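You operate a simulated robot arm through the tools that you are given. There is no shell and no other tool.

You run a simulated two-armed robot. Do the job below in one go: nothing can be reset, and whatever is moved stays where it is left.

TASK
Set the rack supply to the volts on the job label and store it.
Fine: blue switch to SET-UP, volts dial, one press of STORE, blue switch back to RUN. Where these are worked on the way, their far stop is far enough and under half their travel is too little: blue switch.

Only the result counts: the job must be done as asked and must still hold three seconds after the hand-in. Knocking over, shifting, dropping, spilling or breaking anything else fails it.

THE ROBOT
Two 7-joint arms with fingered hands on one trunk that stands fixed in place. Base frame: the origin is at the foot of the trunk, x ahead of it, y to its left, z up. Readings come in m, degrees, newtons and seconds.
The left shoulder is at [0.02, 0.269, 1.197], the right one opposite. Payload 5 kg a hand.
The TCP of each hand is the grasp point between the finger pads, 0.042 m short of the fingertips. In the tool frame z runs along the fingers and y along their closing line. Largest opening 0.208 m; the body of the gripper starts 0.119 m behind the TCP. The gripper is a hand of 4 fingers: y runs from the thumb to the fingers, the wrist lies at [0, 0, -0.317] in the tool frame, and closing takes about 1.5 s.
Orientation is told as [roll, pitch, yaw] about the base's x, y, z axes, in that order, counted from this pose: with the fingers straight down and closing along the base's y, the tool's x points along the base's -x, its y along +y and its z along -z.

THE INTERFACE
- The arms move only by the tool send_rows. It takes "left_plan", "right_plan" or both (then of equal length, played together; a hand with none holds still); each is a list of rows, each an object of numbers (a shift or turn left out is 0, a gripper value left out holds the last): "rx", "ry", "rz": the turn, a rotation vector about the tool's x, y, z in degrees; "dx", "dy", "dz": the shift along the tool's x, y, z in m. In form: [{"rx": .., "ry": .., "rz": .., "dx": .., "dy": .., "dz": ..}, ...]. A call has 1 to 20 rows; each row is the pose to reach, as a shift and turn from the pose commanded when the call began, along the tool's axes at that moment. "left_gripper" and "right_gripper" are, for a hand that has rows, the finger opening in m, from 0 to 0.208, set as the call begins (left out, the last holds). A row lasts 0.2 s, in which the tool goes at most 0.05 m and 8.6 degrees; a call with a longer step from one row to the next is refused whole, and so is a gripper value outside its range. Where a pose cannot be reached the arm comes as near as it can. A force on the tool above 90 N (or 10 N above the force at the start of the call, whichever is more), or a blocked arm, ends the call early, and 0.2 s more pass. Each finger travels about 0.153 m/s and halts on what it meets, pressing with about 28 N; the grip force reading is that of the motor and also rises with nothing between the fingers. The clock runs only during rows and for 0.2 s after the last one: add rows that repeat a pose to give the fingers time. It gives the time, the measured TCP pose, the force on the tool (base axes), the opening and the grip force at its end, in the units of the frame above (readings bear some noise), with the torque about the TCP (base axes, N m) and any sound that the robot's microphone picked up.
- Cameras (640 x 400 px; columns grow to the right, rows downward): "scene" is now at [0.1554, -0.0228, 1.4627]; the picture's right is [-0.26, -0.96, 0.00], its down [-0.55, 0.15, -0.82] and it looks along [0.79, -0.22, -0.57] (base axes); focal length 347 px, centre (320, 200). "left" rides on the left gripper at [-0.094, 0.001, -0.146] in its tool frame; the picture's right is [-0.01, -1.00, 0.00], its down [0.84, -0.01, -0.54] and it looks along [0.54, -0.01, 0.84] (tool axes); focal length 280 px, centre (320, 200). "right" rides on the right gripper at [0.093, 0.001, -0.146] in its tool frame; the picture's right is [-0.02, 1.00, 0.00], its down [-0.84, -0.01, -0.54] and it looks along [-0.54, -0.01, 0.84] (tool axes); focal length 280 px, centre (320, 200). There is no depth. A picture from a camera that has moved, and an enlarged one, comes with that camera's place and axes in the base frame and with its lens.
- camera(camera): a new picture of that camera. The clock stands still meanwhile.
- raise_lower(by): slides the trunk up (or, below 0, down) by that many m; the arms and the scene camera ride with it, the base frame stays. It gives what a move gives, with no picture.
- set_fingers(finger1, finger2, finger3, thumb_bend, hand): sets how far each is bent, from 0 (flat) to 1 (curled in); at 0.3 the hand is open as for a grip, at 0.7 the pads meet at the TCP. One left out holds its place. A second passes; each finger stops where it meets its share of the squeeze, and holds until it gets a number again. A gripper value or a shape takes the hand back. It gives what a move gives, with no picture; readings hold the bend of each and the force on the fingers (four entries, about 0 where the hand has none), thumb and palm.
- grasp_type(shape, hand): the hand has 4 fingers and takes this shape, open, in about a second: jaw (thumb against the fingers, like two jaws); tri (thumb and two fingers); tip (a fingertip pinch); poke (one finger out to press); point (the index stretched); flat (the hand flat); cup (the hand cupped); fist (a fist). The gripper value then closes the fingers along that shape, each until it touches; the sizes above hold for jaw. It gives what a move gives, with no picture.
- turn_head(pan, tilt): turns the head with the scene camera to pan (to the left, within 80 degrees either way) and tilt (down, from -29 to 69), counted from straight ahead of the robot. It gives what a move gives.
- inspect(camera, box): a new picture of the part [left, top, right, bottom] of that camera's present view, enlarged. The clock stands still meanwhile.
- job_done(): hands the job in; it is judged then, once.

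Nothing tells you positions but the pictures and the camera data. Unless the task says otherwise, let go and move clear before handing in.

The tools are called after "Emit:" as name(argument=value, ...) on one line, values as JSON. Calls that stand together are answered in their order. send_rows: Moves the arms, as the interface text tells. Its arguments: {"type":"object","properties":{"left_plan":{"type":"array"},"left_gripper":{"type":"number"},"right_plan":{"type":"array"},"right_gripper":{"type":"number"}},"required":[]} The other tools are called the same way: raise_lower (by) slides the trunk up or down; grasp_type (shape, hand) gives the hand a shape; set_fingers (finger1, finger2, finger3, thumb_bend, hand) moves the fingers one by one; turn_head (pan, tilt) turns the head that bears the scene camera; camera (camera) takes a picture; inspect (camera, box) takes an enlarged picture of a part of a camera's view; job_done () hands the job in.

At the start:

```text
time: 0.0
left_tcp_pos: [0.775, 0.2014, 1.0169]
left_tool_rot: [0.0, 0.0, -7.9]
left_wrist_force: [0.2, -0.6, -0.1]
left_moment: [0.03, 0.01, 0.02]
left_finger_gap: 0.2079
left_gripper_force: 0.0
left_shape: jaw
left_bend: [0.3, 0.3, 0.3, 0.3]
left_finger forces: [0.0, 0.0, 0.0, 0.1, 0.1, 0.1]
right_tcp_pos: [0.4875, -0.2985, 1.0242]
right_tool_rot: [0.1, 0.0, -8.0]
right_wrist_force: [-0.2, 0.0, -0.5]
right_moment: [0.02, 0.02, -0.01]
right_finger_gap: 0.2082
right_gripper_force: 0.1
right_shape: jaw
right_bend: [0.3, 0.3, 0.3, 0.3]
right_finger forces: [0.0, 0.1, 0.0, 0.0, 0.0, 0.0]
trunk travel left (down, up): [-0.575, 0.046]
head pan, tilt: [-15.3, 34.7]
```

scene: 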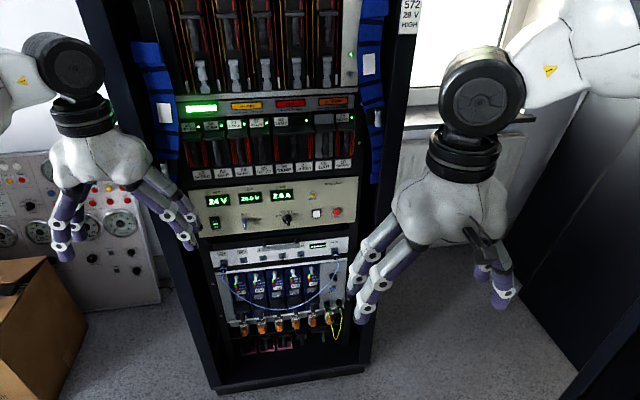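
right: 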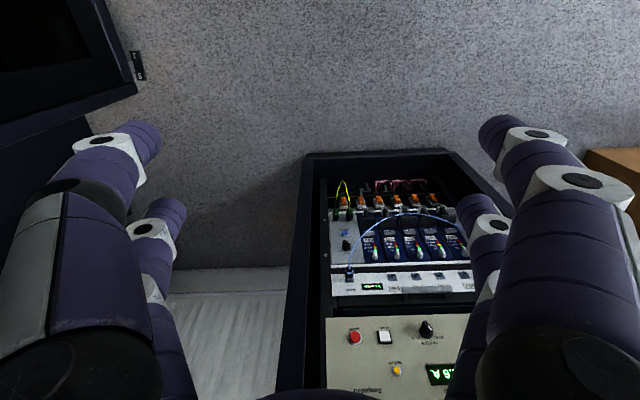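
left: 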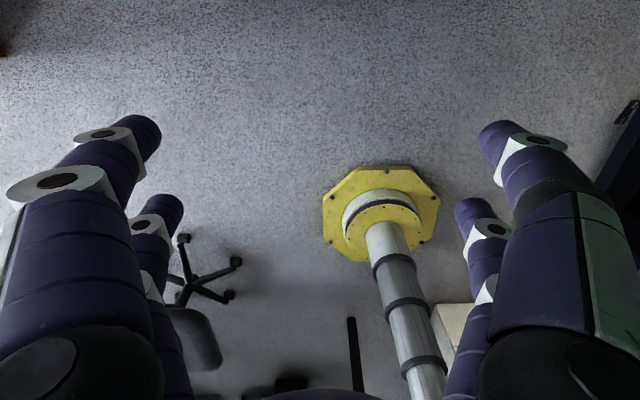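

I see a rack ahead with a beige supply panel (24 V display, dials, blue switch, white and red buttons). I'll look closely at the panel and the labels first.

Emit:
inspect(camera="scene", box=[180, 165, 380, 290])

Emit:
inspect(camera="scene", box=[380, 0, 444, 40])

Emit:
inspect(camera="scene", box=[160, 80, 400, 230])

```text
3.20 times, centred on (280, 228) of scene
camera zoom: at [0.1554, -0.0228, 1.4627], right [-0.26, -0.96, 0.0], down [-0.55, 0.15, -0.82], along [0.79, -0.22, -0.57], focal length 1112 px, centre (448, 112)
```

zoom: 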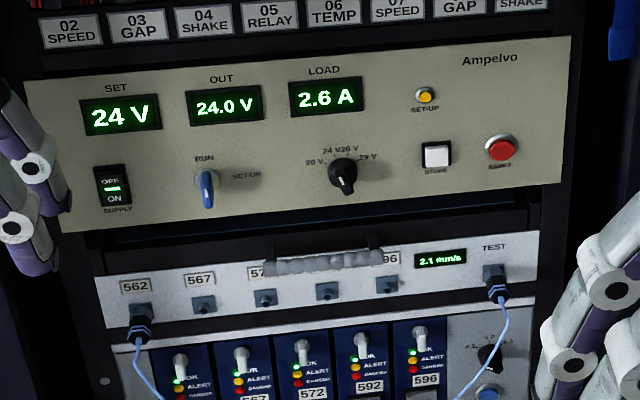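

```text
10.00 times, centred on (412, 20) of scene
camera zoom: at [0.1554, -0.0228, 1.4627], right [-0.26, -0.96, 0.0], down [-0.55, 0.15, -0.82], along [0.79, -0.22, -0.57], focal length 3473 px, centre (-600, 2000)
```

zoom: 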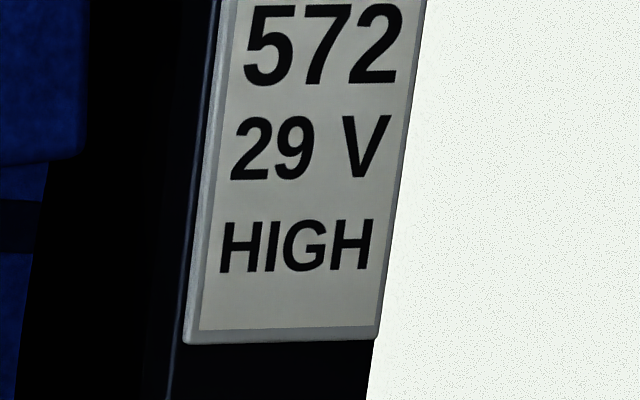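

```text
2.67 times, centred on (280, 155) of scene
camera zoom: at [0.1554, -0.0228, 1.4627], right [-0.26, -0.96, 0.0], down [-0.55, 0.15, -0.82], along [0.79, -0.22, -0.57], focal length 926 px, centre (427, 320)
```

zoom: 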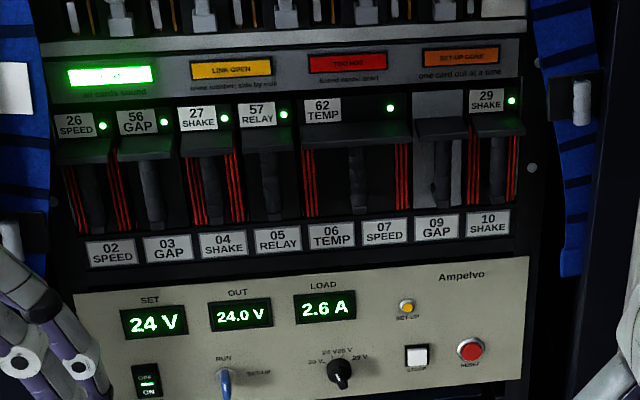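

The job label on the right post reads 572 / 29 V / HIGH, and the volts dial has marks 20/24/26/29. I'll raise the head to see the whole label and zoom in on the controls.

Emit:
inspect(camera="scene", box=[270, 195, 318, 225])

Emit:
inspect(camera="scene", box=[204, 205, 268, 245])

Emit:
inspect(camera="scene", box=[296, 185, 360, 225])

Emit:
turn_head(pan=-15.3, tilt=15)

Emit:
camera(camera="scene")

```text
13.33 times, centred on (294, 210) of scene
camera zoom: at [0.1554, -0.0228, 1.4627], right [-0.26, -0.96, 0.0], down [-0.55, 0.15, -0.82], along [0.79, -0.22, -0.57], focal length 4631 px, centre (667, 67)
```

zoom: 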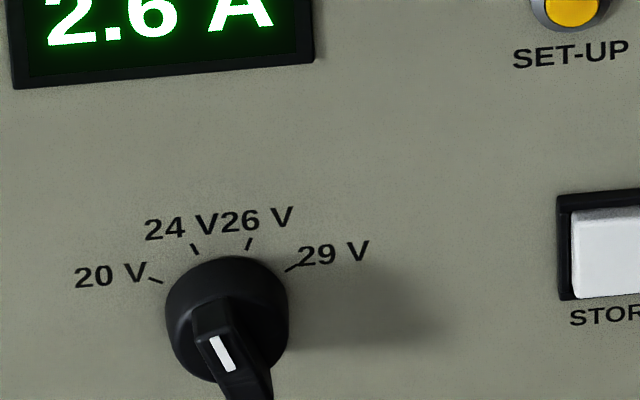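

```text
10.00 times, centred on (236, 225) of scene
camera zoom: at [0.1554, -0.0228, 1.4627], right [-0.26, -0.96, 0.0], down [-0.55, 0.15, -0.82], along [0.79, -0.22, -0.57], focal length 3473 px, centre (1160, -50)
```

zoom: 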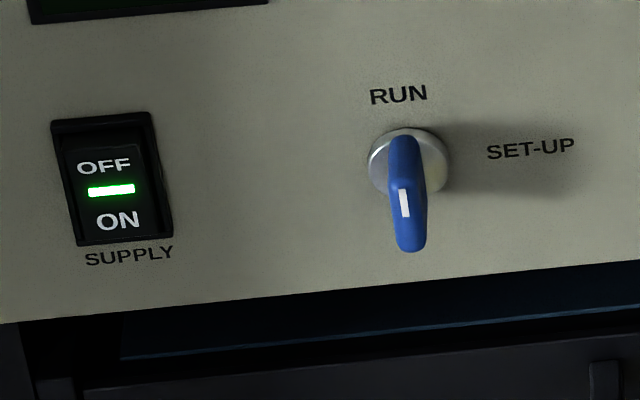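

```text
10.00 times, centred on (328, 205) of scene
camera zoom: at [0.1554, -0.0228, 1.4627], right [-0.26, -0.96, 0.0], down [-0.55, 0.15, -0.82], along [0.79, -0.22, -0.57], focal length 3473 px, centre (240, 150)
```

zoom: 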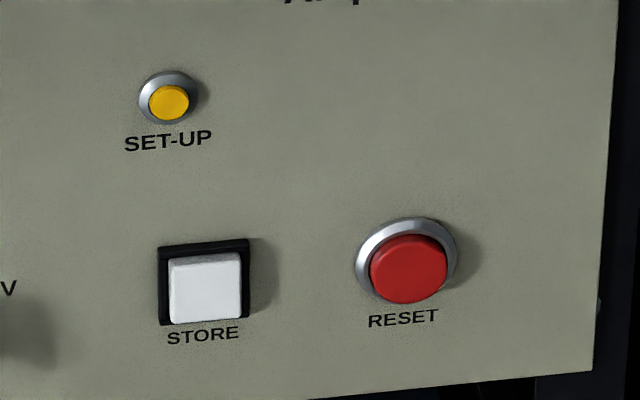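

```text
time: 0.8
left_tcp_pos: [0.7753, 0.2025, 1.0178]
left_tool_rot: [0.0, 0.0, -7.9]
left_wrist_force: [-0.4, -0.1, -0.5]
left_moment: [-0.01, -0.02, 0.01]
left_finger_gap: 0.2076
left_gripper_force: 0.0
left_shape: jaw
left_bend: [0.3, 0.3, 0.3, 0.3]
left_finger forces: [0.0, 0.0, 0.0, 0.0, 0.1, 0.0]
right_tcp_pos: [0.487, -0.2989, 1.0248]
right_tool_rot: [0.1, 0.0, -8.0]
right_wrist_force: [0.2, -0.4, -0.8]
right_moment: [-0.02, 0.03, -0.01]
right_finger_gap: 0.2079
right_gripper_force: 0.0
right_shape: jaw
right_bend: [0.3, 0.3, 0.3, 0.3]
right_finger forces: [0.0, 0.0, 0.0, 0.1, 0.0, 0.0]
trunk travel left (down, up): [-0.575, 0.046]
head pan, tilt: [-15.3, 15.0]
```

```text
taken
camera scene: at [0.1604, -0.0242, 1.4942], right [-0.26, -0.96, 0.0], down [-0.25, 0.07, -0.97], along [0.93, -0.25, -0.26], focal length 347 px, centre (320, 200)
```

scene: 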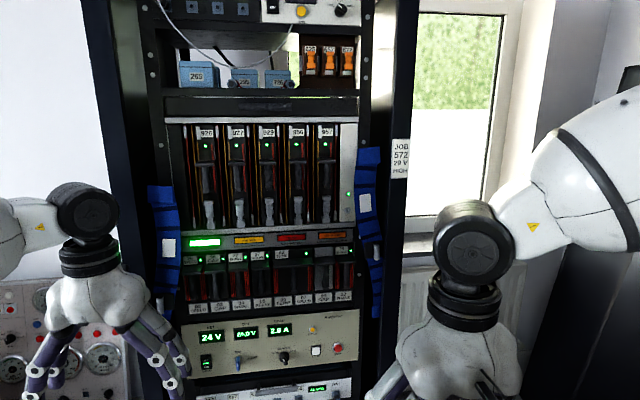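

Emit:
inspect(camera="scene", box=[380, 130, 428, 190])

Emit:
inspect(camera="scene", box=[180, 300, 372, 400])

Emit:
inspect(camera="scene", box=[140, 0, 380, 130])

```text
6.67 times, centred on (404, 160) of scene
camera zoom: at [0.1604, -0.0242, 1.4942], right [-0.26, -0.96, 0.0], down [-0.25, 0.07, -0.97], along [0.93, -0.25, -0.26], focal length 2316 px, centre (-240, 467)
```

zoom: 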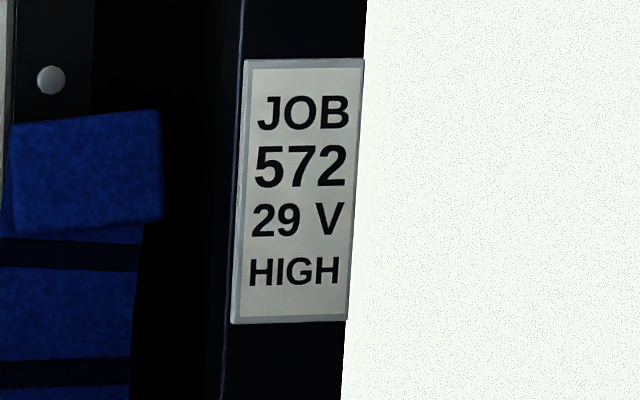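

```text
3.33 times, centred on (276, 350) of scene
camera zoom: at [0.1604, -0.0242, 1.4942], right [-0.26, -0.96, 0.0], down [-0.25, 0.07, -0.97], along [0.93, -0.25, -0.26], focal length 1158 px, centre (467, -300)
```

zoom: 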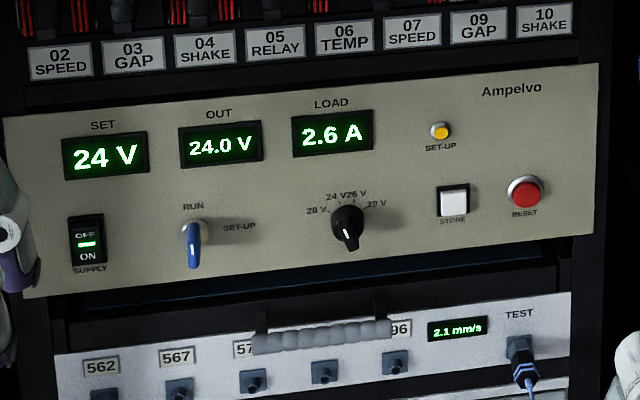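

```text
2.67 times, centred on (260, 65) of scene
camera zoom: at [0.1604, -0.0242, 1.4942], right [-0.26, -0.96, 0.0], down [-0.25, 0.07, -0.97], along [0.93, -0.25, -0.26], focal length 926 px, centre (480, 560)
```

zoom: 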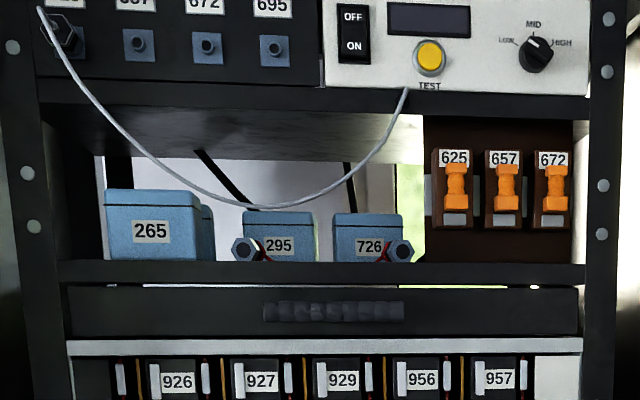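

The label says 29 V. From the picture geometry, the panel is near x≈1.0, turned about −6° in yaw. By eye, the blue switch is at y≈−0.02, the dial at −0.15 and STORE at −0.24, all at z≈0.81. I'll bring the right hand to a forward-pointing pose well short of the panel and refine these positions with its camera.

Emit:
send_rows(right_plan=[{"ry": -7.5, "dx": -0.02, "dy": 0.015, "dz": 0.017}, {"ry": -15, "dx": -0.04, "dy": 0.03, "dz": 0.034}, {"ry": -22.5, "dx": -0.06, "dy": 0.045, "dz": 0.051}, {"ry": -30, "dx": -0.08, "dy": 0.06, "dz": 0.068}, {"ry": -37.5, "dx": -0.1, "dy": 0.075, "dz": 0.085}, {"ry": -45, "dx": -0.12, "dy": 0.09, "dz": 0.102}, {"ry": -52.5, "dx": -0.14, "dy": 0.105, "dz": 0.119}, {"ry": -60, "dx": -0.16, "dy": 0.12, "dz": 0.136}, {"ry": -67.5, "dx": -0.18, "dy": 0.135, "dz": 0.153}, {"ry": -75, "dx": -0.19, "dy": 0.15, "dz": 0.17}, {"ry": -82.5, "dx": -0.2, "dy": 0.16, "dz": 0.187}, {"ry": -90, "dx": -0.2, "dy": 0.16, "dz": 0.204}, {"ry": -90, "dx": -0.2, "dy": 0.16, "dz": 0.204}])

Emit:
turn_head(pan=-10, tilt=36)

Emit:
camera(camera="scene")

Emit:
camera(camera="right")

```text
time: 3.6
left_tcp_pos: [0.7738, 0.1945, 1.0198]
left_tool_rot: [0.1, -0.1, -8.3]
left_wrist_force: [-0.7, -3.7, 1.8]
left_moment: [0.5, -0.1, -0.04]
left_finger_gap: 0.2078
left_gripper_force: 0.1
left_shape: jaw
left_bend: [0.3, 0.3, 0.3, 0.3]
left_finger forces: [0.1, 0.1, 0.0, 0.1, 0.0, 0.0]
right_tcp_pos: [0.7009, -0.4214, 1.1536]
right_tool_rot: [-33.7, -75.3, 32.6]
right_wrist_force: [-0.8, -2.8, -0.2]
right_moment: [0.1, -0.12, 0.39]
right_finger_gap: 0.2081
right_gripper_force: 0.1
right_shape: jaw
right_bend: [0.3, 0.3, 0.3, 0.3]
right_finger forces: [0.0, 0.0, 0.0, 0.0, 0.0, 0.0]
right hand out of reach, approached as far as the arm can: row 2, 3, 4, 5, 6, 7, 8, 9, 10, 11, 12, 13
trunk travel left (down, up): [-0.575, 0.046]
head pan, tilt: [-15.3, 15.0]
```

```text
time: 4.5
left_tcp_pos: [0.7756, 0.2007, 1.017]
left_tool_rot: [0.0, -0.1, -7.9]
left_wrist_force: [0.0, -0.8, 0.6]
left_moment: [0.07, -0.02, -0.01]
left_finger_gap: 0.2079
left_gripper_force: 0.0
left_shape: jaw
left_bend: [0.3, 0.3, 0.3, 0.3]
left_finger forces: [0.0, 0.1, 0.0, 0.1, 0.0, 0.0]
right_tcp_pos: [0.7016, -0.4167, 1.1526]
right_tool_rot: [-34.0, -75.2, 32.9]
right_wrist_force: [0.7, 0.1, -1.1]
right_moment: [0.02, -0.04, 0.05]
right_finger_gap: 0.2078
right_gripper_force: 0.2
right_shape: jaw
right_bend: [0.3, 0.3, 0.3, 0.3]
right_finger forces: [0.1, 0.0, 0.1, 0.1, 0.0, 0.1]
trunk travel left (down, up): [-0.575, 0.046]
head pan, tilt: [-10.0, 36.0]
```

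```text
taken
camera scene: at [0.1565, -0.0154, 1.4608], right [-0.17, -0.98, 0.0], down [-0.58, 0.1, -0.81], along [0.8, -0.14, -0.59], focal length 347 px, centre (320, 200)
```

scene: 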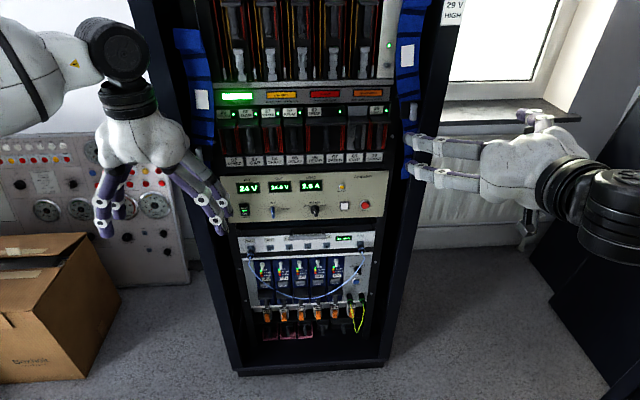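

```text
taken
camera right: at [0.5395, -0.4234, 1.0942], right [0.01, 0.99, -0.13], down [-0.35, 0.12, 0.93], along [0.94, 0.04, 0.34], focal length 280 px, centre (320, 200)
```

right: 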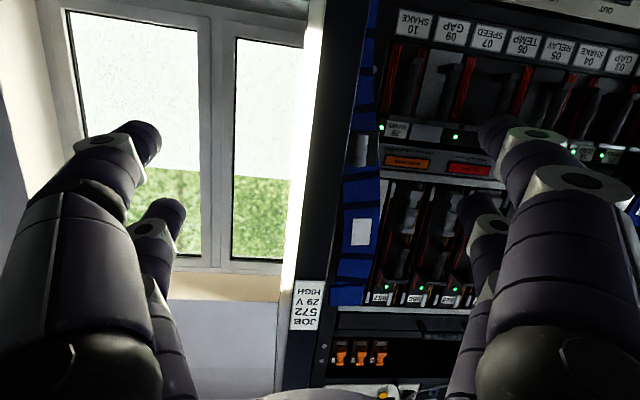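

The arm could not get that low with the trunk up: the hand now points forward but sits at z≈1.15. The rack looks to be yawed −8°. Lowering the trunk about 0.34 m should bring the hand level with the panel, so I'll first check for obstacles to the right and left.

Emit:
turn_head(pan=-60, tilt=45)

Emit:
camera(camera="scene")

Emit:
turn_head(pan=50, tilt=45)

Emit:
camera(camera="scene")

Emit:
turn_head(pan=0, tilt=69)

Emit:
camera(camera="scene")

```text
time: 5.7
left_tcp_pos: [0.7745, 0.2005, 1.0179]
left_tool_rot: [0.0, 0.0, -7.9]
left_wrist_force: [0.1, 0.8, -0.3]
left_moment: [0.0, -0.02, -0.01]
left_finger_gap: 0.2078
left_gripper_force: 0.0
left_shape: jaw
left_bend: [0.3, 0.3, 0.3, 0.3]
left_finger forces: [0.0, 0.1, 0.1, 0.1, 0.1, 0.1]
right_tcp_pos: [0.7033, -0.417, 1.1544]
right_tool_rot: [-34.0, -75.3, 33.1]
right_wrist_force: [0.1, 0.3, -0.1]
right_moment: [-0.02, 0.01, -0.05]
right_finger_gap: 0.2081
right_gripper_force: 0.0
right_shape: jaw
right_bend: [0.3, 0.3, 0.3, 0.3]
right_finger forces: [0.1, 0.0, 0.0, 0.1, 0.0, 0.0]
trunk travel left (down, up): [-0.575, 0.046]
head pan, tilt: [-60.0, 45.0]
```

```text
taken
camera scene: at [0.111, -0.07, 1.4474], right [-0.87, -0.5, 0.0], down [-0.35, 0.61, -0.71], along [0.35, -0.61, -0.71], focal length 347 px, centre (320, 200)
```

scene: 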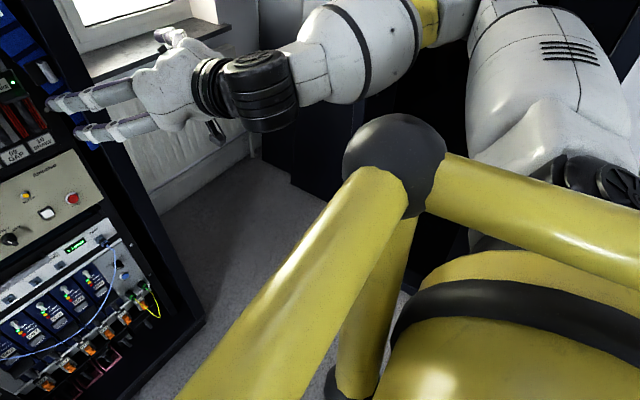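

```text
time: 7.5
left_tcp_pos: [0.7751, 0.2017, 1.0174]
left_tool_rot: [0.0, 0.1, -7.8]
left_wrist_force: [0.5, 0.5, -0.6]
left_moment: [0.03, 0.01, 0.01]
left_finger_gap: 0.2079
left_gripper_force: 0.1
left_shape: jaw
left_bend: [0.3, 0.3, 0.3, 0.3]
left_finger forces: [0.0, 0.1, 0.0, 0.0, 0.0, 0.1]
right_tcp_pos: [0.7015, -0.4155, 1.1528]
right_tool_rot: [-34.0, -75.2, 33.1]
right_wrist_force: [-0.1, -0.5, 0.5]
right_moment: [0.02, -0.05, -0.02]
right_finger_gap: 0.2077
right_gripper_force: 0.1
right_shape: jaw
right_bend: [0.3, 0.3, 0.3, 0.3]
right_finger forces: [0.0, 0.0, 0.0, 0.0, 0.0, 0.1]
trunk travel left (down, up): [-0.575, 0.046]
head pan, tilt: [50.0, 45.0]
```

```text
taken
camera scene: at [0.1226, 0.0627, 1.4474], right [0.77, -0.64, 0.0], down [-0.45, -0.54, -0.71], along [0.45, 0.54, -0.71], focal length 347 px, centre (320, 200)
```

scene: 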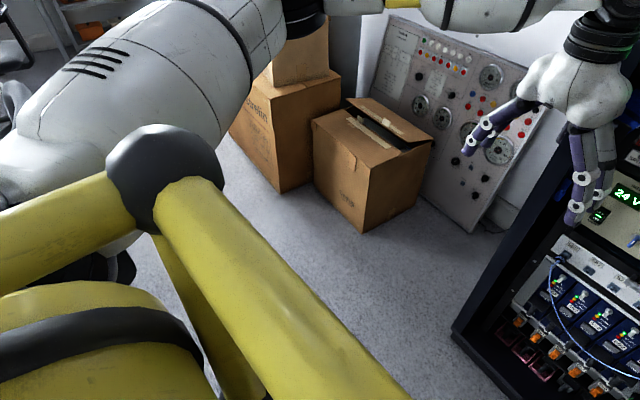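

```text
time: 8.7
left_tcp_pos: [0.7749, 0.2014, 1.0168]
left_tool_rot: [0.0, 0.1, -7.8]
left_wrist_force: [-0.5, 0.4, 0.2]
left_moment: [0.04, -0.01, 0.0]
left_finger_gap: 0.2079
left_gripper_force: 0.0
left_shape: jaw
left_bend: [0.3, 0.3, 0.3, 0.3]
left_finger forces: [0.1, 0.0, 0.0, 0.1, 0.0, 0.0]
right_tcp_pos: [0.7032, -0.4162, 1.1545]
right_tool_rot: [-33.9, -75.3, 33.1]
right_wrist_force: [-0.3, -0.5, 0.3]
right_moment: [-0.02, 0.01, 0.01]
right_finger_gap: 0.2082
right_gripper_force: 0.1
right_shape: jaw
right_bend: [0.3, 0.3, 0.3, 0.3]
right_finger forces: [0.1, 0.1, 0.0, 0.0, 0.0, 0.1]
trunk travel left (down, up): [-0.575, 0.046]
head pan, tilt: [0.0, 68.8]
```

```text
taken
camera scene: at [0.1262, 0.0005, 1.4186], right [0.0, -1.0, 0.0], down [-0.93, 0.0, -0.36], along [0.36, 0.0, -0.93], focal length 347 px, centre (320, 200)
```

scene: 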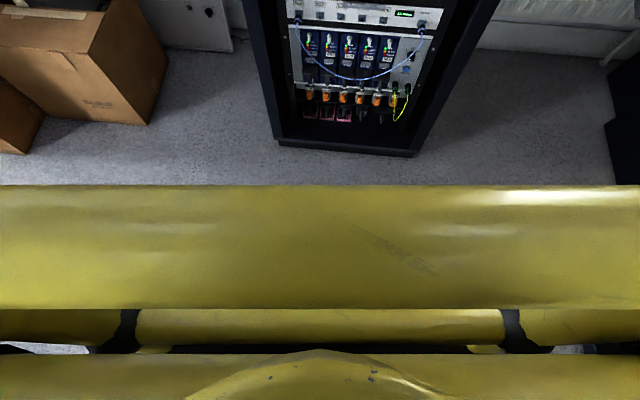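

The space around the arms is clear: the boxes and the black cabinet are far from them. I'll lower the trunk in two steps, pointing the head back at the panel and taking pictures at both heights for stereo.

Emit:
turn_head(pan=-10, tilt=36)

Emit:
inspect(camera="scene", box=[220, 160, 404, 275])

Emit:
raise_lower(by=-0.2)

Emit:
camera(camera="scene")

Emit:
camera(camera="right")

```text
time: 9.7
left_tcp_pos: [0.7758, 0.2018, 1.0169]
left_tool_rot: [0.0, -0.1, -7.9]
left_wrist_force: [0.3, -1.0, -0.3]
left_moment: [0.02, 0.05, -0.02]
left_finger_gap: 0.2078
left_gripper_force: 0.1
left_shape: jaw
left_bend: [0.3, 0.3, 0.3, 0.3]
left_finger forces: [0.0, 0.1, 0.1, 0.0, 0.0, 0.0]
right_tcp_pos: [0.7031, -0.4154, 1.1544]
right_tool_rot: [-34.1, -75.2, 33.1]
right_wrist_force: [-0.5, 0.0, 0.2]
right_moment: [-0.02, -0.01, 0.02]
right_finger_gap: 0.208
right_gripper_force: 0.1
right_shape: jaw
right_bend: [0.3, 0.3, 0.3, 0.3]
right_finger forces: [0.1, 0.0, 0.1, 0.0, 0.0, 0.1]
trunk travel left (down, up): [-0.575, 0.046]
head pan, tilt: [-10.0, 36.0]
```

```text
3.48 times, centred on (312, 218) of scene
camera zoom: at [0.1564, -0.0148, 1.4607], right [-0.17, -0.98, 0.0], down [-0.58, 0.1, -0.81], along [0.8, -0.14, -0.59], focal length 1208 px, centre (348, 139)
```

zoom: 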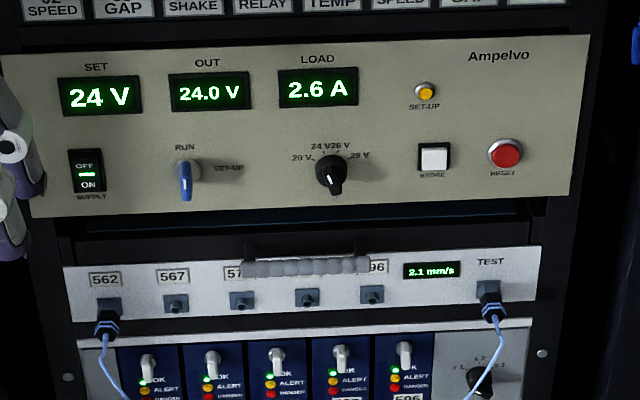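

```text
time: 11.9
left_tcp_pos: [0.7749, 0.2011, 0.8177]
left_tool_rot: [0.0, 0.0, -7.8]
left_wrist_force: [0.9, -0.9, 0.4]
left_moment: [0.01, -0.02, 0.03]
left_finger_gap: 0.208
left_gripper_force: 0.0
left_shape: jaw
left_bend: [0.3, 0.3, 0.3, 0.3]
left_finger forces: [0.0, 0.0, 0.0, 0.0, 0.1, 0.0]
right_tcp_pos: [0.7091, -0.4158, 0.9299]
right_tool_rot: [-30.3, -73.5, 29.5]
right_wrist_force: [-0.1, -0.5, -0.2]
right_moment: [0.04, 0.02, 0.02]
right_finger_gap: 0.2078
right_gripper_force: 0.1
right_shape: jaw
right_bend: [0.3, 0.3, 0.3, 0.3]
right_finger forces: [0.1, 0.0, 0.1, 0.0, 0.0, 0.0]
trunk travel left (down, up): [-0.375, 0.246]
head pan, tilt: [-10.0, 36.0]
```

```text
taken
camera scene: at [0.1719, -0.0148, 1.2584], right [-0.17, -0.98, 0.0], down [-0.58, 0.1, -0.81], along [0.8, -0.14, -0.59], focal length 347 px, centre (320, 200)
```

scene: 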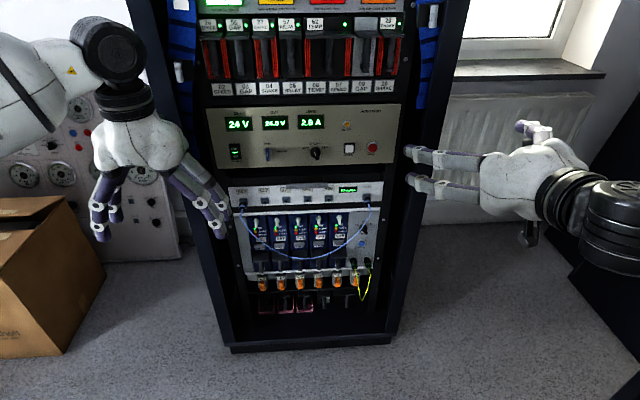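

```text
taken
camera right: at [0.5444, -0.4227, 0.8761], right [0.0, 0.99, -0.13], down [-0.31, 0.12, 0.94], along [0.95, 0.04, 0.31], focal length 280 px, centre (320, 200)
```

right: 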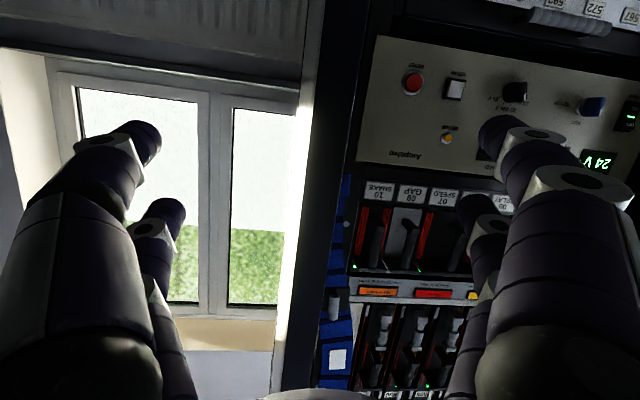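

The trunk is down 0.2 m and the panel is visible from a second height. I'll zoom in for stereo measurements.

Emit:
inspect(camera="scene", box=[200, 95, 408, 225])

Emit:
inspect(camera="right", box=[340, 0, 640, 187])

```text
3.08 times, centred on (304, 160) of scene
camera zoom: at [0.1719, -0.0148, 1.2584], right [-0.17, -0.98, 0.0], down [-0.58, 0.1, -0.81], along [0.8, -0.14, -0.59], focal length 1069 px, centre (369, 323)
```

zoom: 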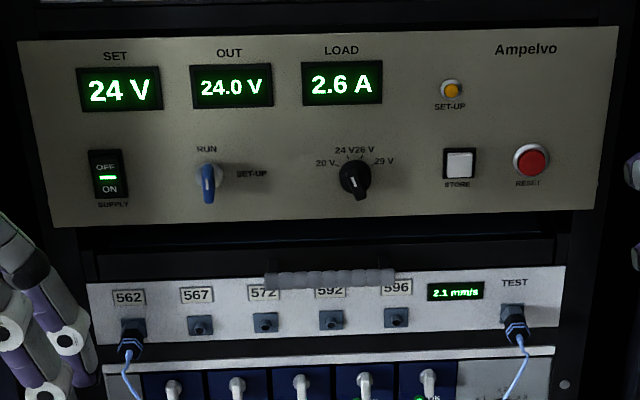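

```text
2.13 times, centred on (490, 94) of right
camera zoom: at [0.5444, -0.4227, 0.8761], right [0.0, 0.99, -0.13], down [-0.31, 0.12, 0.94], along [0.95, 0.04, 0.31], focal length 598 px, centre (-43, 427)
```

zoom: 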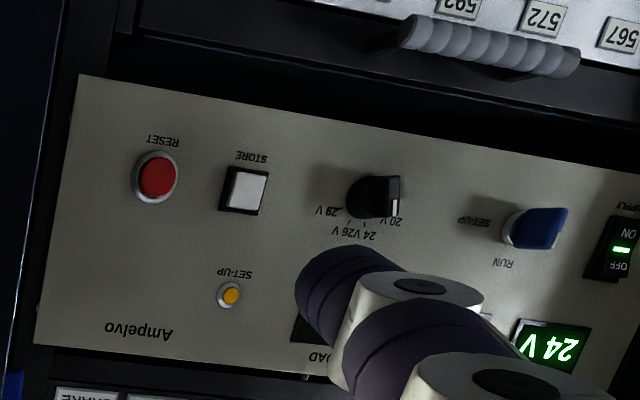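

Stereo gives the panel face from [1.019, 0.117] to [0.967, −0.361], z 0.772–0.944, yaw about −6°. It is set back about 7 cm behind the cabinet frame. Next I'll zoom in on each control.

Emit:
inspect(camera="scene", box=[225, 135, 295, 179])

Emit:
inspect(camera="scene", box=[285, 130, 365, 180])

Emit:
inspect(camera="scene", box=[335, 125, 399, 165])

```text
9.09 times, centred on (260, 157) of scene
camera zoom: at [0.1719, -0.0148, 1.2584], right [-0.17, -0.98, 0.0], down [-0.58, 0.1, -0.81], along [0.8, -0.14, -0.59], focal length 3158 px, centre (866, 591)
```

zoom: 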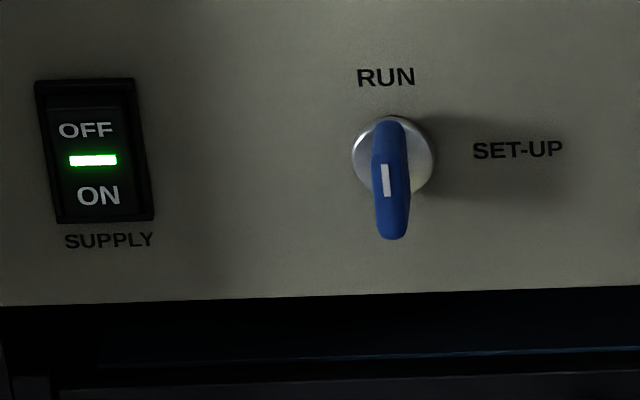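

```text
8.00 times, centred on (325, 155) of scene
camera zoom: at [0.1719, -0.0148, 1.2584], right [-0.17, -0.98, 0.0], down [-0.58, 0.1, -0.81], along [0.8, -0.14, -0.59], focal length 2779 px, centre (280, 560)
```

zoom: 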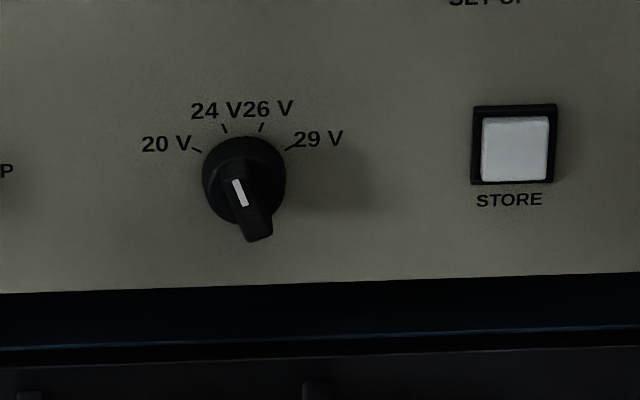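

```text
10.00 times, centred on (367, 145) of scene
camera zoom: at [0.1719, -0.0148, 1.2584], right [-0.17, -0.98, 0.0], down [-0.58, 0.1, -0.81], along [0.8, -0.14, -0.59], focal length 3473 px, centre (-150, 750)
```

zoom: 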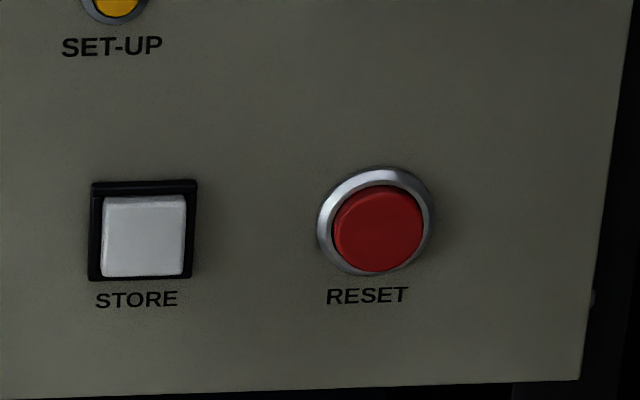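

All three controls sit at z≈0.82: switch at about [1.004, −0.021], dial at [0.990, −0.147], STORE at [0.981, −0.237]. The dial's 24 V and 29 V marks are about 90° apart. I'll lower the trunk another 0.15 m and send a zero-shift row to see how the commanded pose behaves.

Emit:
raise_lower(by=-0.15)

Emit:
send_rows(right_plan=[{"dx": 0, "dy": 0, "dz": 0}])

Emit:
camera(camera="scene")

Emit:
camera(camera="right")

```text
time: 13.6
left_tcp_pos: [0.7743, 0.2017, 0.6686]
left_tool_rot: [0.1, 0.0, -7.9]
left_wrist_force: [0.2, 0.4, 0.4]
left_moment: [-0.01, -0.05, -0.03]
left_finger_gap: 0.2078
left_gripper_force: 0.1
left_shape: jaw
left_bend: [0.3, 0.3, 0.3, 0.3]
left_finger forces: [0.1, 0.0, 0.0, 0.0, 0.0, 0.0]
right_tcp_pos: [0.725, -0.4164, 0.7066]
right_tool_rot: [-22.2, -67.9, 21.8]
right_wrist_force: [0.0, 0.1, 0.6]
right_moment: [0.0, 0.08, 0.0]
right_finger_gap: 0.2081
right_gripper_force: 0.1
right_shape: jaw
right_bend: [0.3, 0.3, 0.3, 0.3]
right_finger forces: [0.1, 0.0, 0.1, 0.0, 0.1, 0.1]
trunk travel left (down, up): [-0.225, 0.396]
head pan, tilt: [-10.0, 36.0]
```

```text
time: 14.0
left_tcp_pos: [0.7748, 0.2012, 0.6681]
left_tool_rot: [-0.1, -0.1, -7.9]
left_wrist_force: [-1.0, -0.2, 0.1]
left_moment: [-0.02, -0.02, -0.02]
left_finger_gap: 0.208
left_gripper_force: 0.2
left_shape: jaw
left_bend: [0.3, 0.3, 0.3, 0.3]
left_finger forces: [0.1, 0.1, 0.1, 0.0, 0.0, 0.0]
right_tcp_pos: [0.7262, -0.4176, 0.7055]
right_tool_rot: [-22.1, -67.9, 21.9]
right_wrist_force: [0.0, -0.9, -0.1]
right_moment: [0.01, 0.04, -0.02]
right_finger_gap: 0.2079
right_gripper_force: 0.0
right_shape: jaw
right_bend: [0.3, 0.3, 0.3, 0.3]
right_finger forces: [0.0, 0.0, 0.0, 0.0, 0.1, 0.0]
trunk travel left (down, up): [-0.225, 0.396]
head pan, tilt: [-10.0, 36.0]
```

```text
taken
camera scene: at [0.2211, -0.0148, 1.0985], right [-0.17, -0.98, 0.0], down [-0.58, 0.1, -0.81], along [0.8, -0.14, -0.59], focal length 347 px, centre (320, 200)
```

scene: 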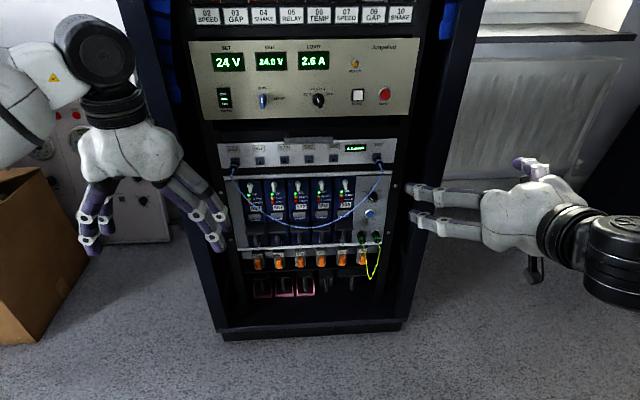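

```text
taken
camera right: at [0.5563, -0.4229, 0.6694], right [-0.01, 0.99, -0.13], down [-0.21, 0.12, 0.97], along [0.98, 0.04, 0.21], focal length 280 px, centre (320, 200)
```

right: 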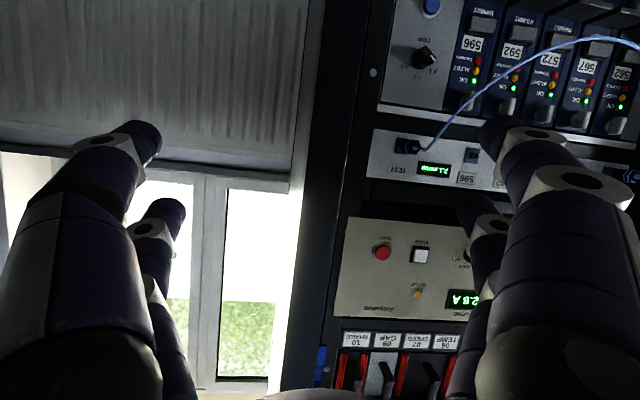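

The hand is now at [0.726, −0.418, 0.706], still pointing roughly forward. I'll move it to a squared-up viewing pose at about [0.80, −0.20, 0.82], facing the panel at yaw −6°.

Emit:
send_rows(right_plan=[{"rx": 0.57, "ry": -2.0, "rz": 0.93, "dx": -0.0156, "dy": 0.0198, "dz": 0.0004}, {"rx": 1.14, "ry": -4.0, "rz": 1.86, "dx": -0.0312, "dy": 0.0396, "dz": 0.0008}, {"rx": 1.71, "ry": -6.0, "rz": 2.79, "dx": -0.0468, "dy": 0.0594, "dz": 0.0013}, {"rx": 2.28, "ry": -8.0, "rz": 3.72, "dx": -0.0624, "dy": 0.0793, "dz": 0.0017}, {"rx": 2.85, "ry": -10.0, "rz": 4.65, "dx": -0.078, "dy": 0.0991, "dz": 0.0021}, {"rx": 3.42, "ry": -12.0, "rz": 5.58, "dx": -0.0935, "dy": 0.1189, "dz": 0.0025}, {"rx": 3.99, "ry": -14.0, "rz": 6.51, "dx": -0.1091, "dy": 0.1387, "dz": 0.0029}, {"rx": 4.56, "ry": -16.0, "rz": 7.44, "dx": -0.1247, "dy": 0.1586, "dz": 0.0034}, {"rx": 5.13, "ry": -18.0, "rz": 8.37, "dx": -0.1403, "dy": 0.1784, "dz": 0.0038}, {"rx": 5.7, "ry": -20.0, "rz": 9.3, "dx": -0.1559, "dy": 0.1982, "dz": 0.0042}, {"rx": 5.7, "ry": -20.0, "rz": 9.3, "dx": -0.1559, "dy": 0.1982, "dz": 0.0042}, {"rx": 5.7, "ry": -20.0, "rz": 9.3, "dx": -0.1559, "dy": 0.1982, "dz": 0.0042}])

Emit:
camera(camera="scene")

Emit:
camera(camera="right")

```text
time: 16.6
left_tcp_pos: [0.7745, 0.2025, 0.667]
left_tool_rot: [0.0, 0.0, -7.9]
left_wrist_force: [-1.0, 0.1, -0.8]
left_moment: [0.01, -0.03, -0.02]
left_finger_gap: 0.2079
left_gripper_force: 0.0
left_shape: jaw
left_bend: [0.3, 0.3, 0.3, 0.3]
left_finger forces: [0.0, 0.0, 0.0, 0.0, 0.0, 0.0]
right_tcp_pos: [0.793, -0.2674, 0.9313]
right_tool_rot: [-73.6, -81.9, 69.5]
right_wrist_force: [-0.1, 0.5, 0.1]
right_moment: [0.0, 0.03, -0.01]
right_finger_gap: 0.2077
right_gripper_force: 0.1
right_shape: jaw
right_bend: [0.3, 0.3, 0.3, 0.3]
right_finger forces: [0.0, 0.0, 0.0, 0.1, 0.0, 0.0]
right hand out of reach, approached as far as the arm can: row 1, 2, 3, 4, 5, 6, 7, 8, 9, 10, 11, 12
trunk travel left (down, up): [-0.225, 0.396]
head pan, tilt: [-10.0, 36.0]
```

```text
taken
camera scene: at [0.2211, -0.0147, 1.0985], right [-0.17, -0.98, 0.0], down [-0.58, 0.1, -0.81], along [0.8, -0.14, -0.59], focal length 347 px, centre (320, 200)
```

scene: 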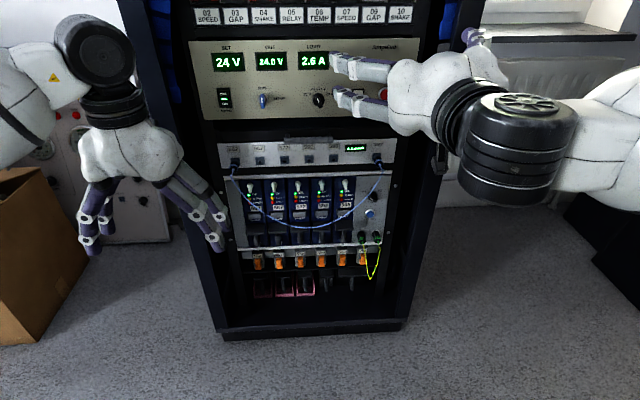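

```text
taken
camera right: at [0.6441, -0.267, 0.8455], right [0.07, 0.99, -0.12], down [-0.5, 0.14, 0.86], along [0.87, 0.0, 0.5], focal length 280 px, centre (320, 200)
```

right: 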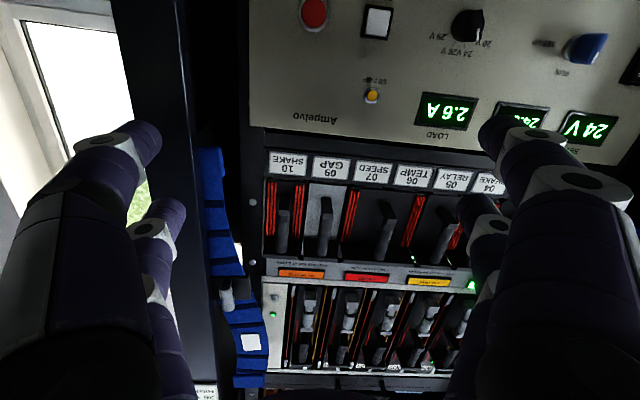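

The hand is almost square to the panel, but at z≈0.93 instead of 0.82. That looks like a joint limit caused by the wrist being so close to the body. I'll test small moves to learn how the commanded pose is tracked, starting with straight down while backing off slightly.

Emit:
send_rows(right_plan=[{"dx": 0.0}, {"dx": 0.0}])

Emit:
send_rows(right_plan=[{"dx": 0.02}, {"dx": 0.04}, {"dx": 0.06}, {"dx": 0.06}])

```text
time: 17.2
left_tcp_pos: [0.7752, 0.2012, 0.6666]
left_tool_rot: [0.1, 0.0, -7.9]
left_wrist_force: [0.0, -0.7, -0.1]
left_moment: [0.03, 0.01, 0.01]
left_finger_gap: 0.2081
left_gripper_force: 0.1
left_shape: jaw
left_bend: [0.3, 0.3, 0.3, 0.3]
left_finger forces: [0.0, 0.0, 0.0, 0.0, 0.0, 0.1]
right_tcp_pos: [0.7947, -0.2677, 0.9317]
right_tool_rot: [-73.5, -81.9, 69.4]
right_wrist_force: [0.6, 0.8, 0.3]
right_moment: [-0.02, 0.05, 0.02]
right_finger_gap: 0.2078
right_gripper_force: 0.2
right_shape: jaw
right_bend: [0.3, 0.3, 0.3, 0.3]
right_finger forces: [0.0, 0.1, 0.0, 0.0, 0.1, 0.1]
trunk travel left (down, up): [-0.225, 0.396]
head pan, tilt: [-10.0, 36.0]
```

```text
time: 18.2
left_tcp_pos: [0.7754, 0.2019, 0.6671]
left_tool_rot: [0.1, 0.0, -7.8]
left_wrist_force: [0.1, 0.0, 0.3]
left_moment: [0.01, 0.02, 0.01]
left_finger_gap: 0.208
left_gripper_force: 0.0
left_shape: jaw
left_bend: [0.3, 0.3, 0.3, 0.3]
left_finger forces: [0.1, 0.0, 0.0, 0.0, 0.0, 0.0]
right_tcp_pos: [0.7904, -0.2818, 0.9101]
right_tool_rot: [-66.6, -80.3, 62.8]
right_wrist_force: [-0.5, -0.1, 0.7]
right_moment: [0.01, 0.02, 0.04]
right_finger_gap: 0.2081
right_gripper_force: 0.0
right_shape: jaw
right_bend: [0.3, 0.3, 0.3, 0.3]
right_finger forces: [0.0, 0.0, 0.0, 0.0, 0.0, 0.0]
right hand out of reach, approached as far as the arm can: row 1, 2, 3, 4
trunk travel left (down, up): [-0.225, 0.396]
head pan, tilt: [-10.0, 36.0]
```

Moving straight down is joint-limited in this wrist roll. I'll try rolling the hand about its own axis to see which direction frees the arm.

Emit:
send_rows(right_plan=[{"rz": -8}, {"rz": -16}, {"rz": -24}, {"rz": -32}, {"rz": -40}, {"rz": -40}])

Emit:
send_rows(right_plan=[{"dx": 0.015}, {"dx": 0.03}, {"dx": 0.03}])

Emit:
camera(camera="scene")

```text
time: 19.6
left_tcp_pos: [0.7754, 0.2015, 0.667]
left_tool_rot: [-0.1, -0.1, -7.9]
left_wrist_force: [0.3, 0.3, -0.2]
left_moment: [-0.01, -0.02, 0.0]
left_finger_gap: 0.2078
left_gripper_force: 0.1
left_shape: jaw
left_bend: [0.3, 0.3, 0.3, 0.3]
left_finger forces: [0.1, 0.0, 0.0, 0.0, 0.0, 0.0]
right_tcp_pos: [0.7909, -0.2815, 0.9084]
right_tool_rot: [-86.9, -41.9, 83.7]
right_wrist_force: [0.1, 0.4, 0.6]
right_moment: [0.0, 0.03, -0.02]
right_finger_gap: 0.2081
right_gripper_force: 0.0
right_shape: jaw
right_bend: [0.3, 0.3, 0.3, 0.3]
right_finger forces: [0.0, 0.0, 0.0, 0.0, 0.0, 0.1]
trunk travel left (down, up): [-0.225, 0.396]
head pan, tilt: [-10.0, 36.0]
```

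```text
time: 20.4
left_tcp_pos: [0.7742, 0.2016, 0.6665]
left_tool_rot: [0.0, 0.1, -8.0]
left_wrist_force: [-1.2, 0.6, -1.6]
left_moment: [-0.06, -0.04, 0.03]
left_finger_gap: 0.2079
left_gripper_force: 0.0
left_shape: jaw
left_bend: [0.3, 0.3, 0.3, 0.3]
left_finger forces: [0.0, 0.0, 0.0, 0.0, 0.0, 0.0]
right_tcp_pos: [0.7878, -0.3044, 0.8888]
right_tool_rot: [-86.8, -42.2, 83.7]
right_wrist_force: [-1.0, 1.1, 0.0]
right_moment: [-0.03, 0.01, -0.08]
right_finger_gap: 0.208
right_gripper_force: 0.0
right_shape: jaw
right_bend: [0.3, 0.3, 0.3, 0.3]
right_finger forces: [0.1, 0.1, 0.0, 0.0, 0.0, 0.0]
trunk travel left (down, up): [-0.225, 0.396]
head pan, tilt: [-10.0, 36.0]
```

```text
taken
camera scene: at [0.2211, -0.0146, 1.0983], right [-0.17, -0.98, 0.0], down [-0.58, 0.1, -0.81], along [0.8, -0.14, -0.59], focal length 347 px, centre (320, 200)
```

scene: 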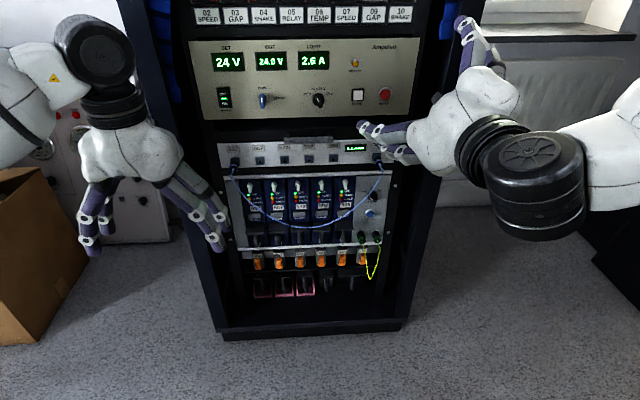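

Rolling the hand thumb-up frees the arm. I'll go to thumb-up (roll −90°) at [0.80, −0.15, 0.82] and check that it is reached.

Emit:
send_rows(right_plan=[{"rx": 0.49, "ry": 0.15, "rz": -7.03, "dx": -0.0114, "dy": 0.0258, "dz": 0.0006}, {"rx": 0.98, "ry": 0.3, "rz": -14.07, "dx": -0.0227, "dy": 0.0516, "dz": 0.0012}, {"rx": 1.47, "ry": 0.45, "rz": -21.1, "dx": -0.0341, "dy": 0.0774, "dz": 0.0018}, {"rx": 1.96, "ry": 0.59, "rz": -28.13, "dx": -0.0454, "dy": 0.1032, "dz": 0.0025}, {"rx": 2.45, "ry": 0.74, "rz": -35.17, "dx": -0.0568, "dy": 0.129, "dz": 0.0031}, {"rx": 2.94, "ry": 0.89, "rz": -42.2, "dx": -0.0681, "dy": 0.1548, "dz": 0.0037}, {"rx": 2.94, "ry": 0.89, "rz": -42.2, "dx": -0.0681, "dy": 0.1548, "dz": 0.0037}])

Emit:
camera(camera="scene")

Emit:
camera(camera="right")

```text
time: 22.0
left_tcp_pos: [0.7749, 0.2011, 0.6674]
left_tool_rot: [0.0, 0.1, -7.9]
left_wrist_force: [-0.4, -0.6, 0.5]
left_moment: [0.03, 0.0, 0.02]
left_finger_gap: 0.2079
left_gripper_force: 0.2
left_shape: jaw
left_bend: [0.3, 0.3, 0.3, 0.3]
left_finger forces: [0.0, 0.0, 0.1, 0.0, 0.0, 0.0]
right_tcp_pos: [0.7937, -0.1955, 0.8587]
right_tool_rot: [-87.9, 0.2, 84.3]
right_wrist_force: [-0.4, 0.7, 0.0]
right_moment: [-0.03, 0.02, -0.01]
right_finger_gap: 0.208
right_gripper_force: 0.1
right_shape: jaw
right_bend: [0.3, 0.3, 0.3, 0.3]
right_finger forces: [0.0, 0.1, 0.0, 0.1, 0.0, 0.0]
right hand out of reach, approached as far as the arm can: row 4, 5, 6, 7
trunk travel left (down, up): [-0.225, 0.396]
head pan, tilt: [-10.0, 36.0]
```

```text
taken
camera scene: at [0.221, -0.0148, 1.0986], right [-0.17, -0.98, 0.0], down [-0.58, 0.1, -0.81], along [0.8, -0.14, -0.59], focal length 347 px, centre (320, 200)
```

scene: 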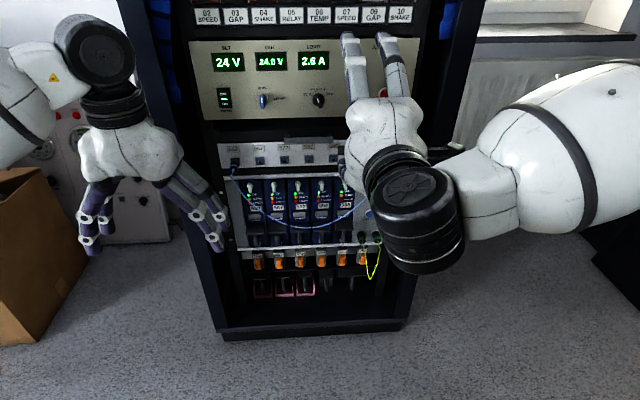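

```text
taken
camera right: at [0.639, -0.2739, 0.8623], right [-0.03, 0.01, -1.0], down [-0.45, 0.89, 0.03], along [0.89, 0.45, -0.02], focal length 280 px, centre (320, 200)
```

right: 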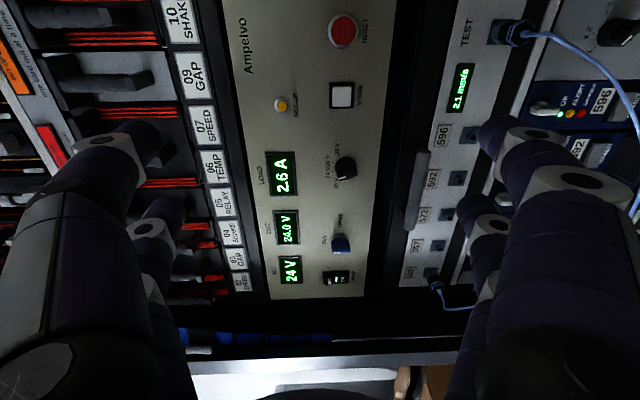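

Orientation is fine in this roll; only position is limited, because the wrist is still close to the body. I'll go forward and down in small steps, staying well short of the knobs.

Emit:
send_rows(right_plan=[{"dx": -0.0006, "dy": 0.009, "dz": 0.017}, {"dx": -0.0011, "dy": 0.018, "dz": 0.034}, {"dx": -0.0017, "dy": 0.0275, "dz": 0.051}, {"dx": -0.0022, "dy": 0.0366, "dz": 0.0675}, {"dx": -0.0022, "dy": 0.0366, "dz": 0.0675}])

Emit:
camera(camera="scene")

```text
time: 23.2
left_tcp_pos: [0.7757, 0.2021, 0.6662]
left_tool_rot: [0.0, 0.0, -7.8]
left_wrist_force: [-1.0, 0.5, -0.5]
left_moment: [0.02, -0.02, -0.01]
left_finger_gap: 0.208
left_gripper_force: 0.1
left_shape: jaw
left_bend: [0.3, 0.3, 0.3, 0.3]
left_finger forces: [0.1, 0.1, 0.1, 0.0, 0.1, 0.1]
right_tcp_pos: [0.8518, -0.2197, 0.856]
right_tool_rot: [-87.7, 0.1, 83.6]
right_wrist_force: [-0.8, 0.7, 0.8]
right_moment: [-0.03, 0.04, 0.01]
right_finger_gap: 0.208
right_gripper_force: 0.0
right_shape: jaw
right_bend: [0.3, 0.3, 0.3, 0.3]
right_finger forces: [0.0, 0.0, 0.1, 0.0, 0.1, 0.0]
right hand out of reach, approached as far as the arm can: row 1, 2, 3, 4, 5
trunk travel left (down, up): [-0.225, 0.396]
head pan, tilt: [-10.0, 36.0]
```

```text
taken
camera scene: at [0.2211, -0.0148, 1.0985], right [-0.17, -0.98, 0.0], down [-0.58, 0.1, -0.81], along [0.8, -0.14, -0.59], focal length 347 px, centre (320, 200)
```

scene: 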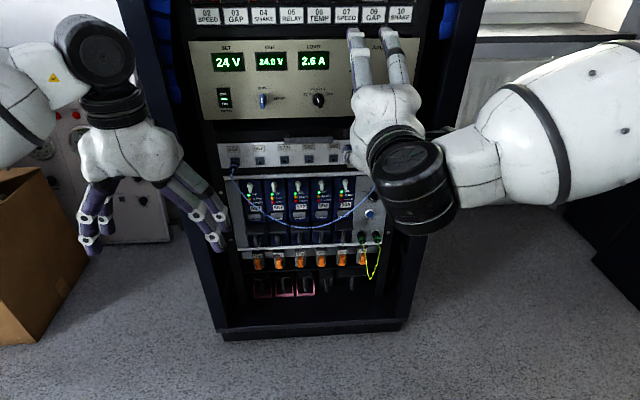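

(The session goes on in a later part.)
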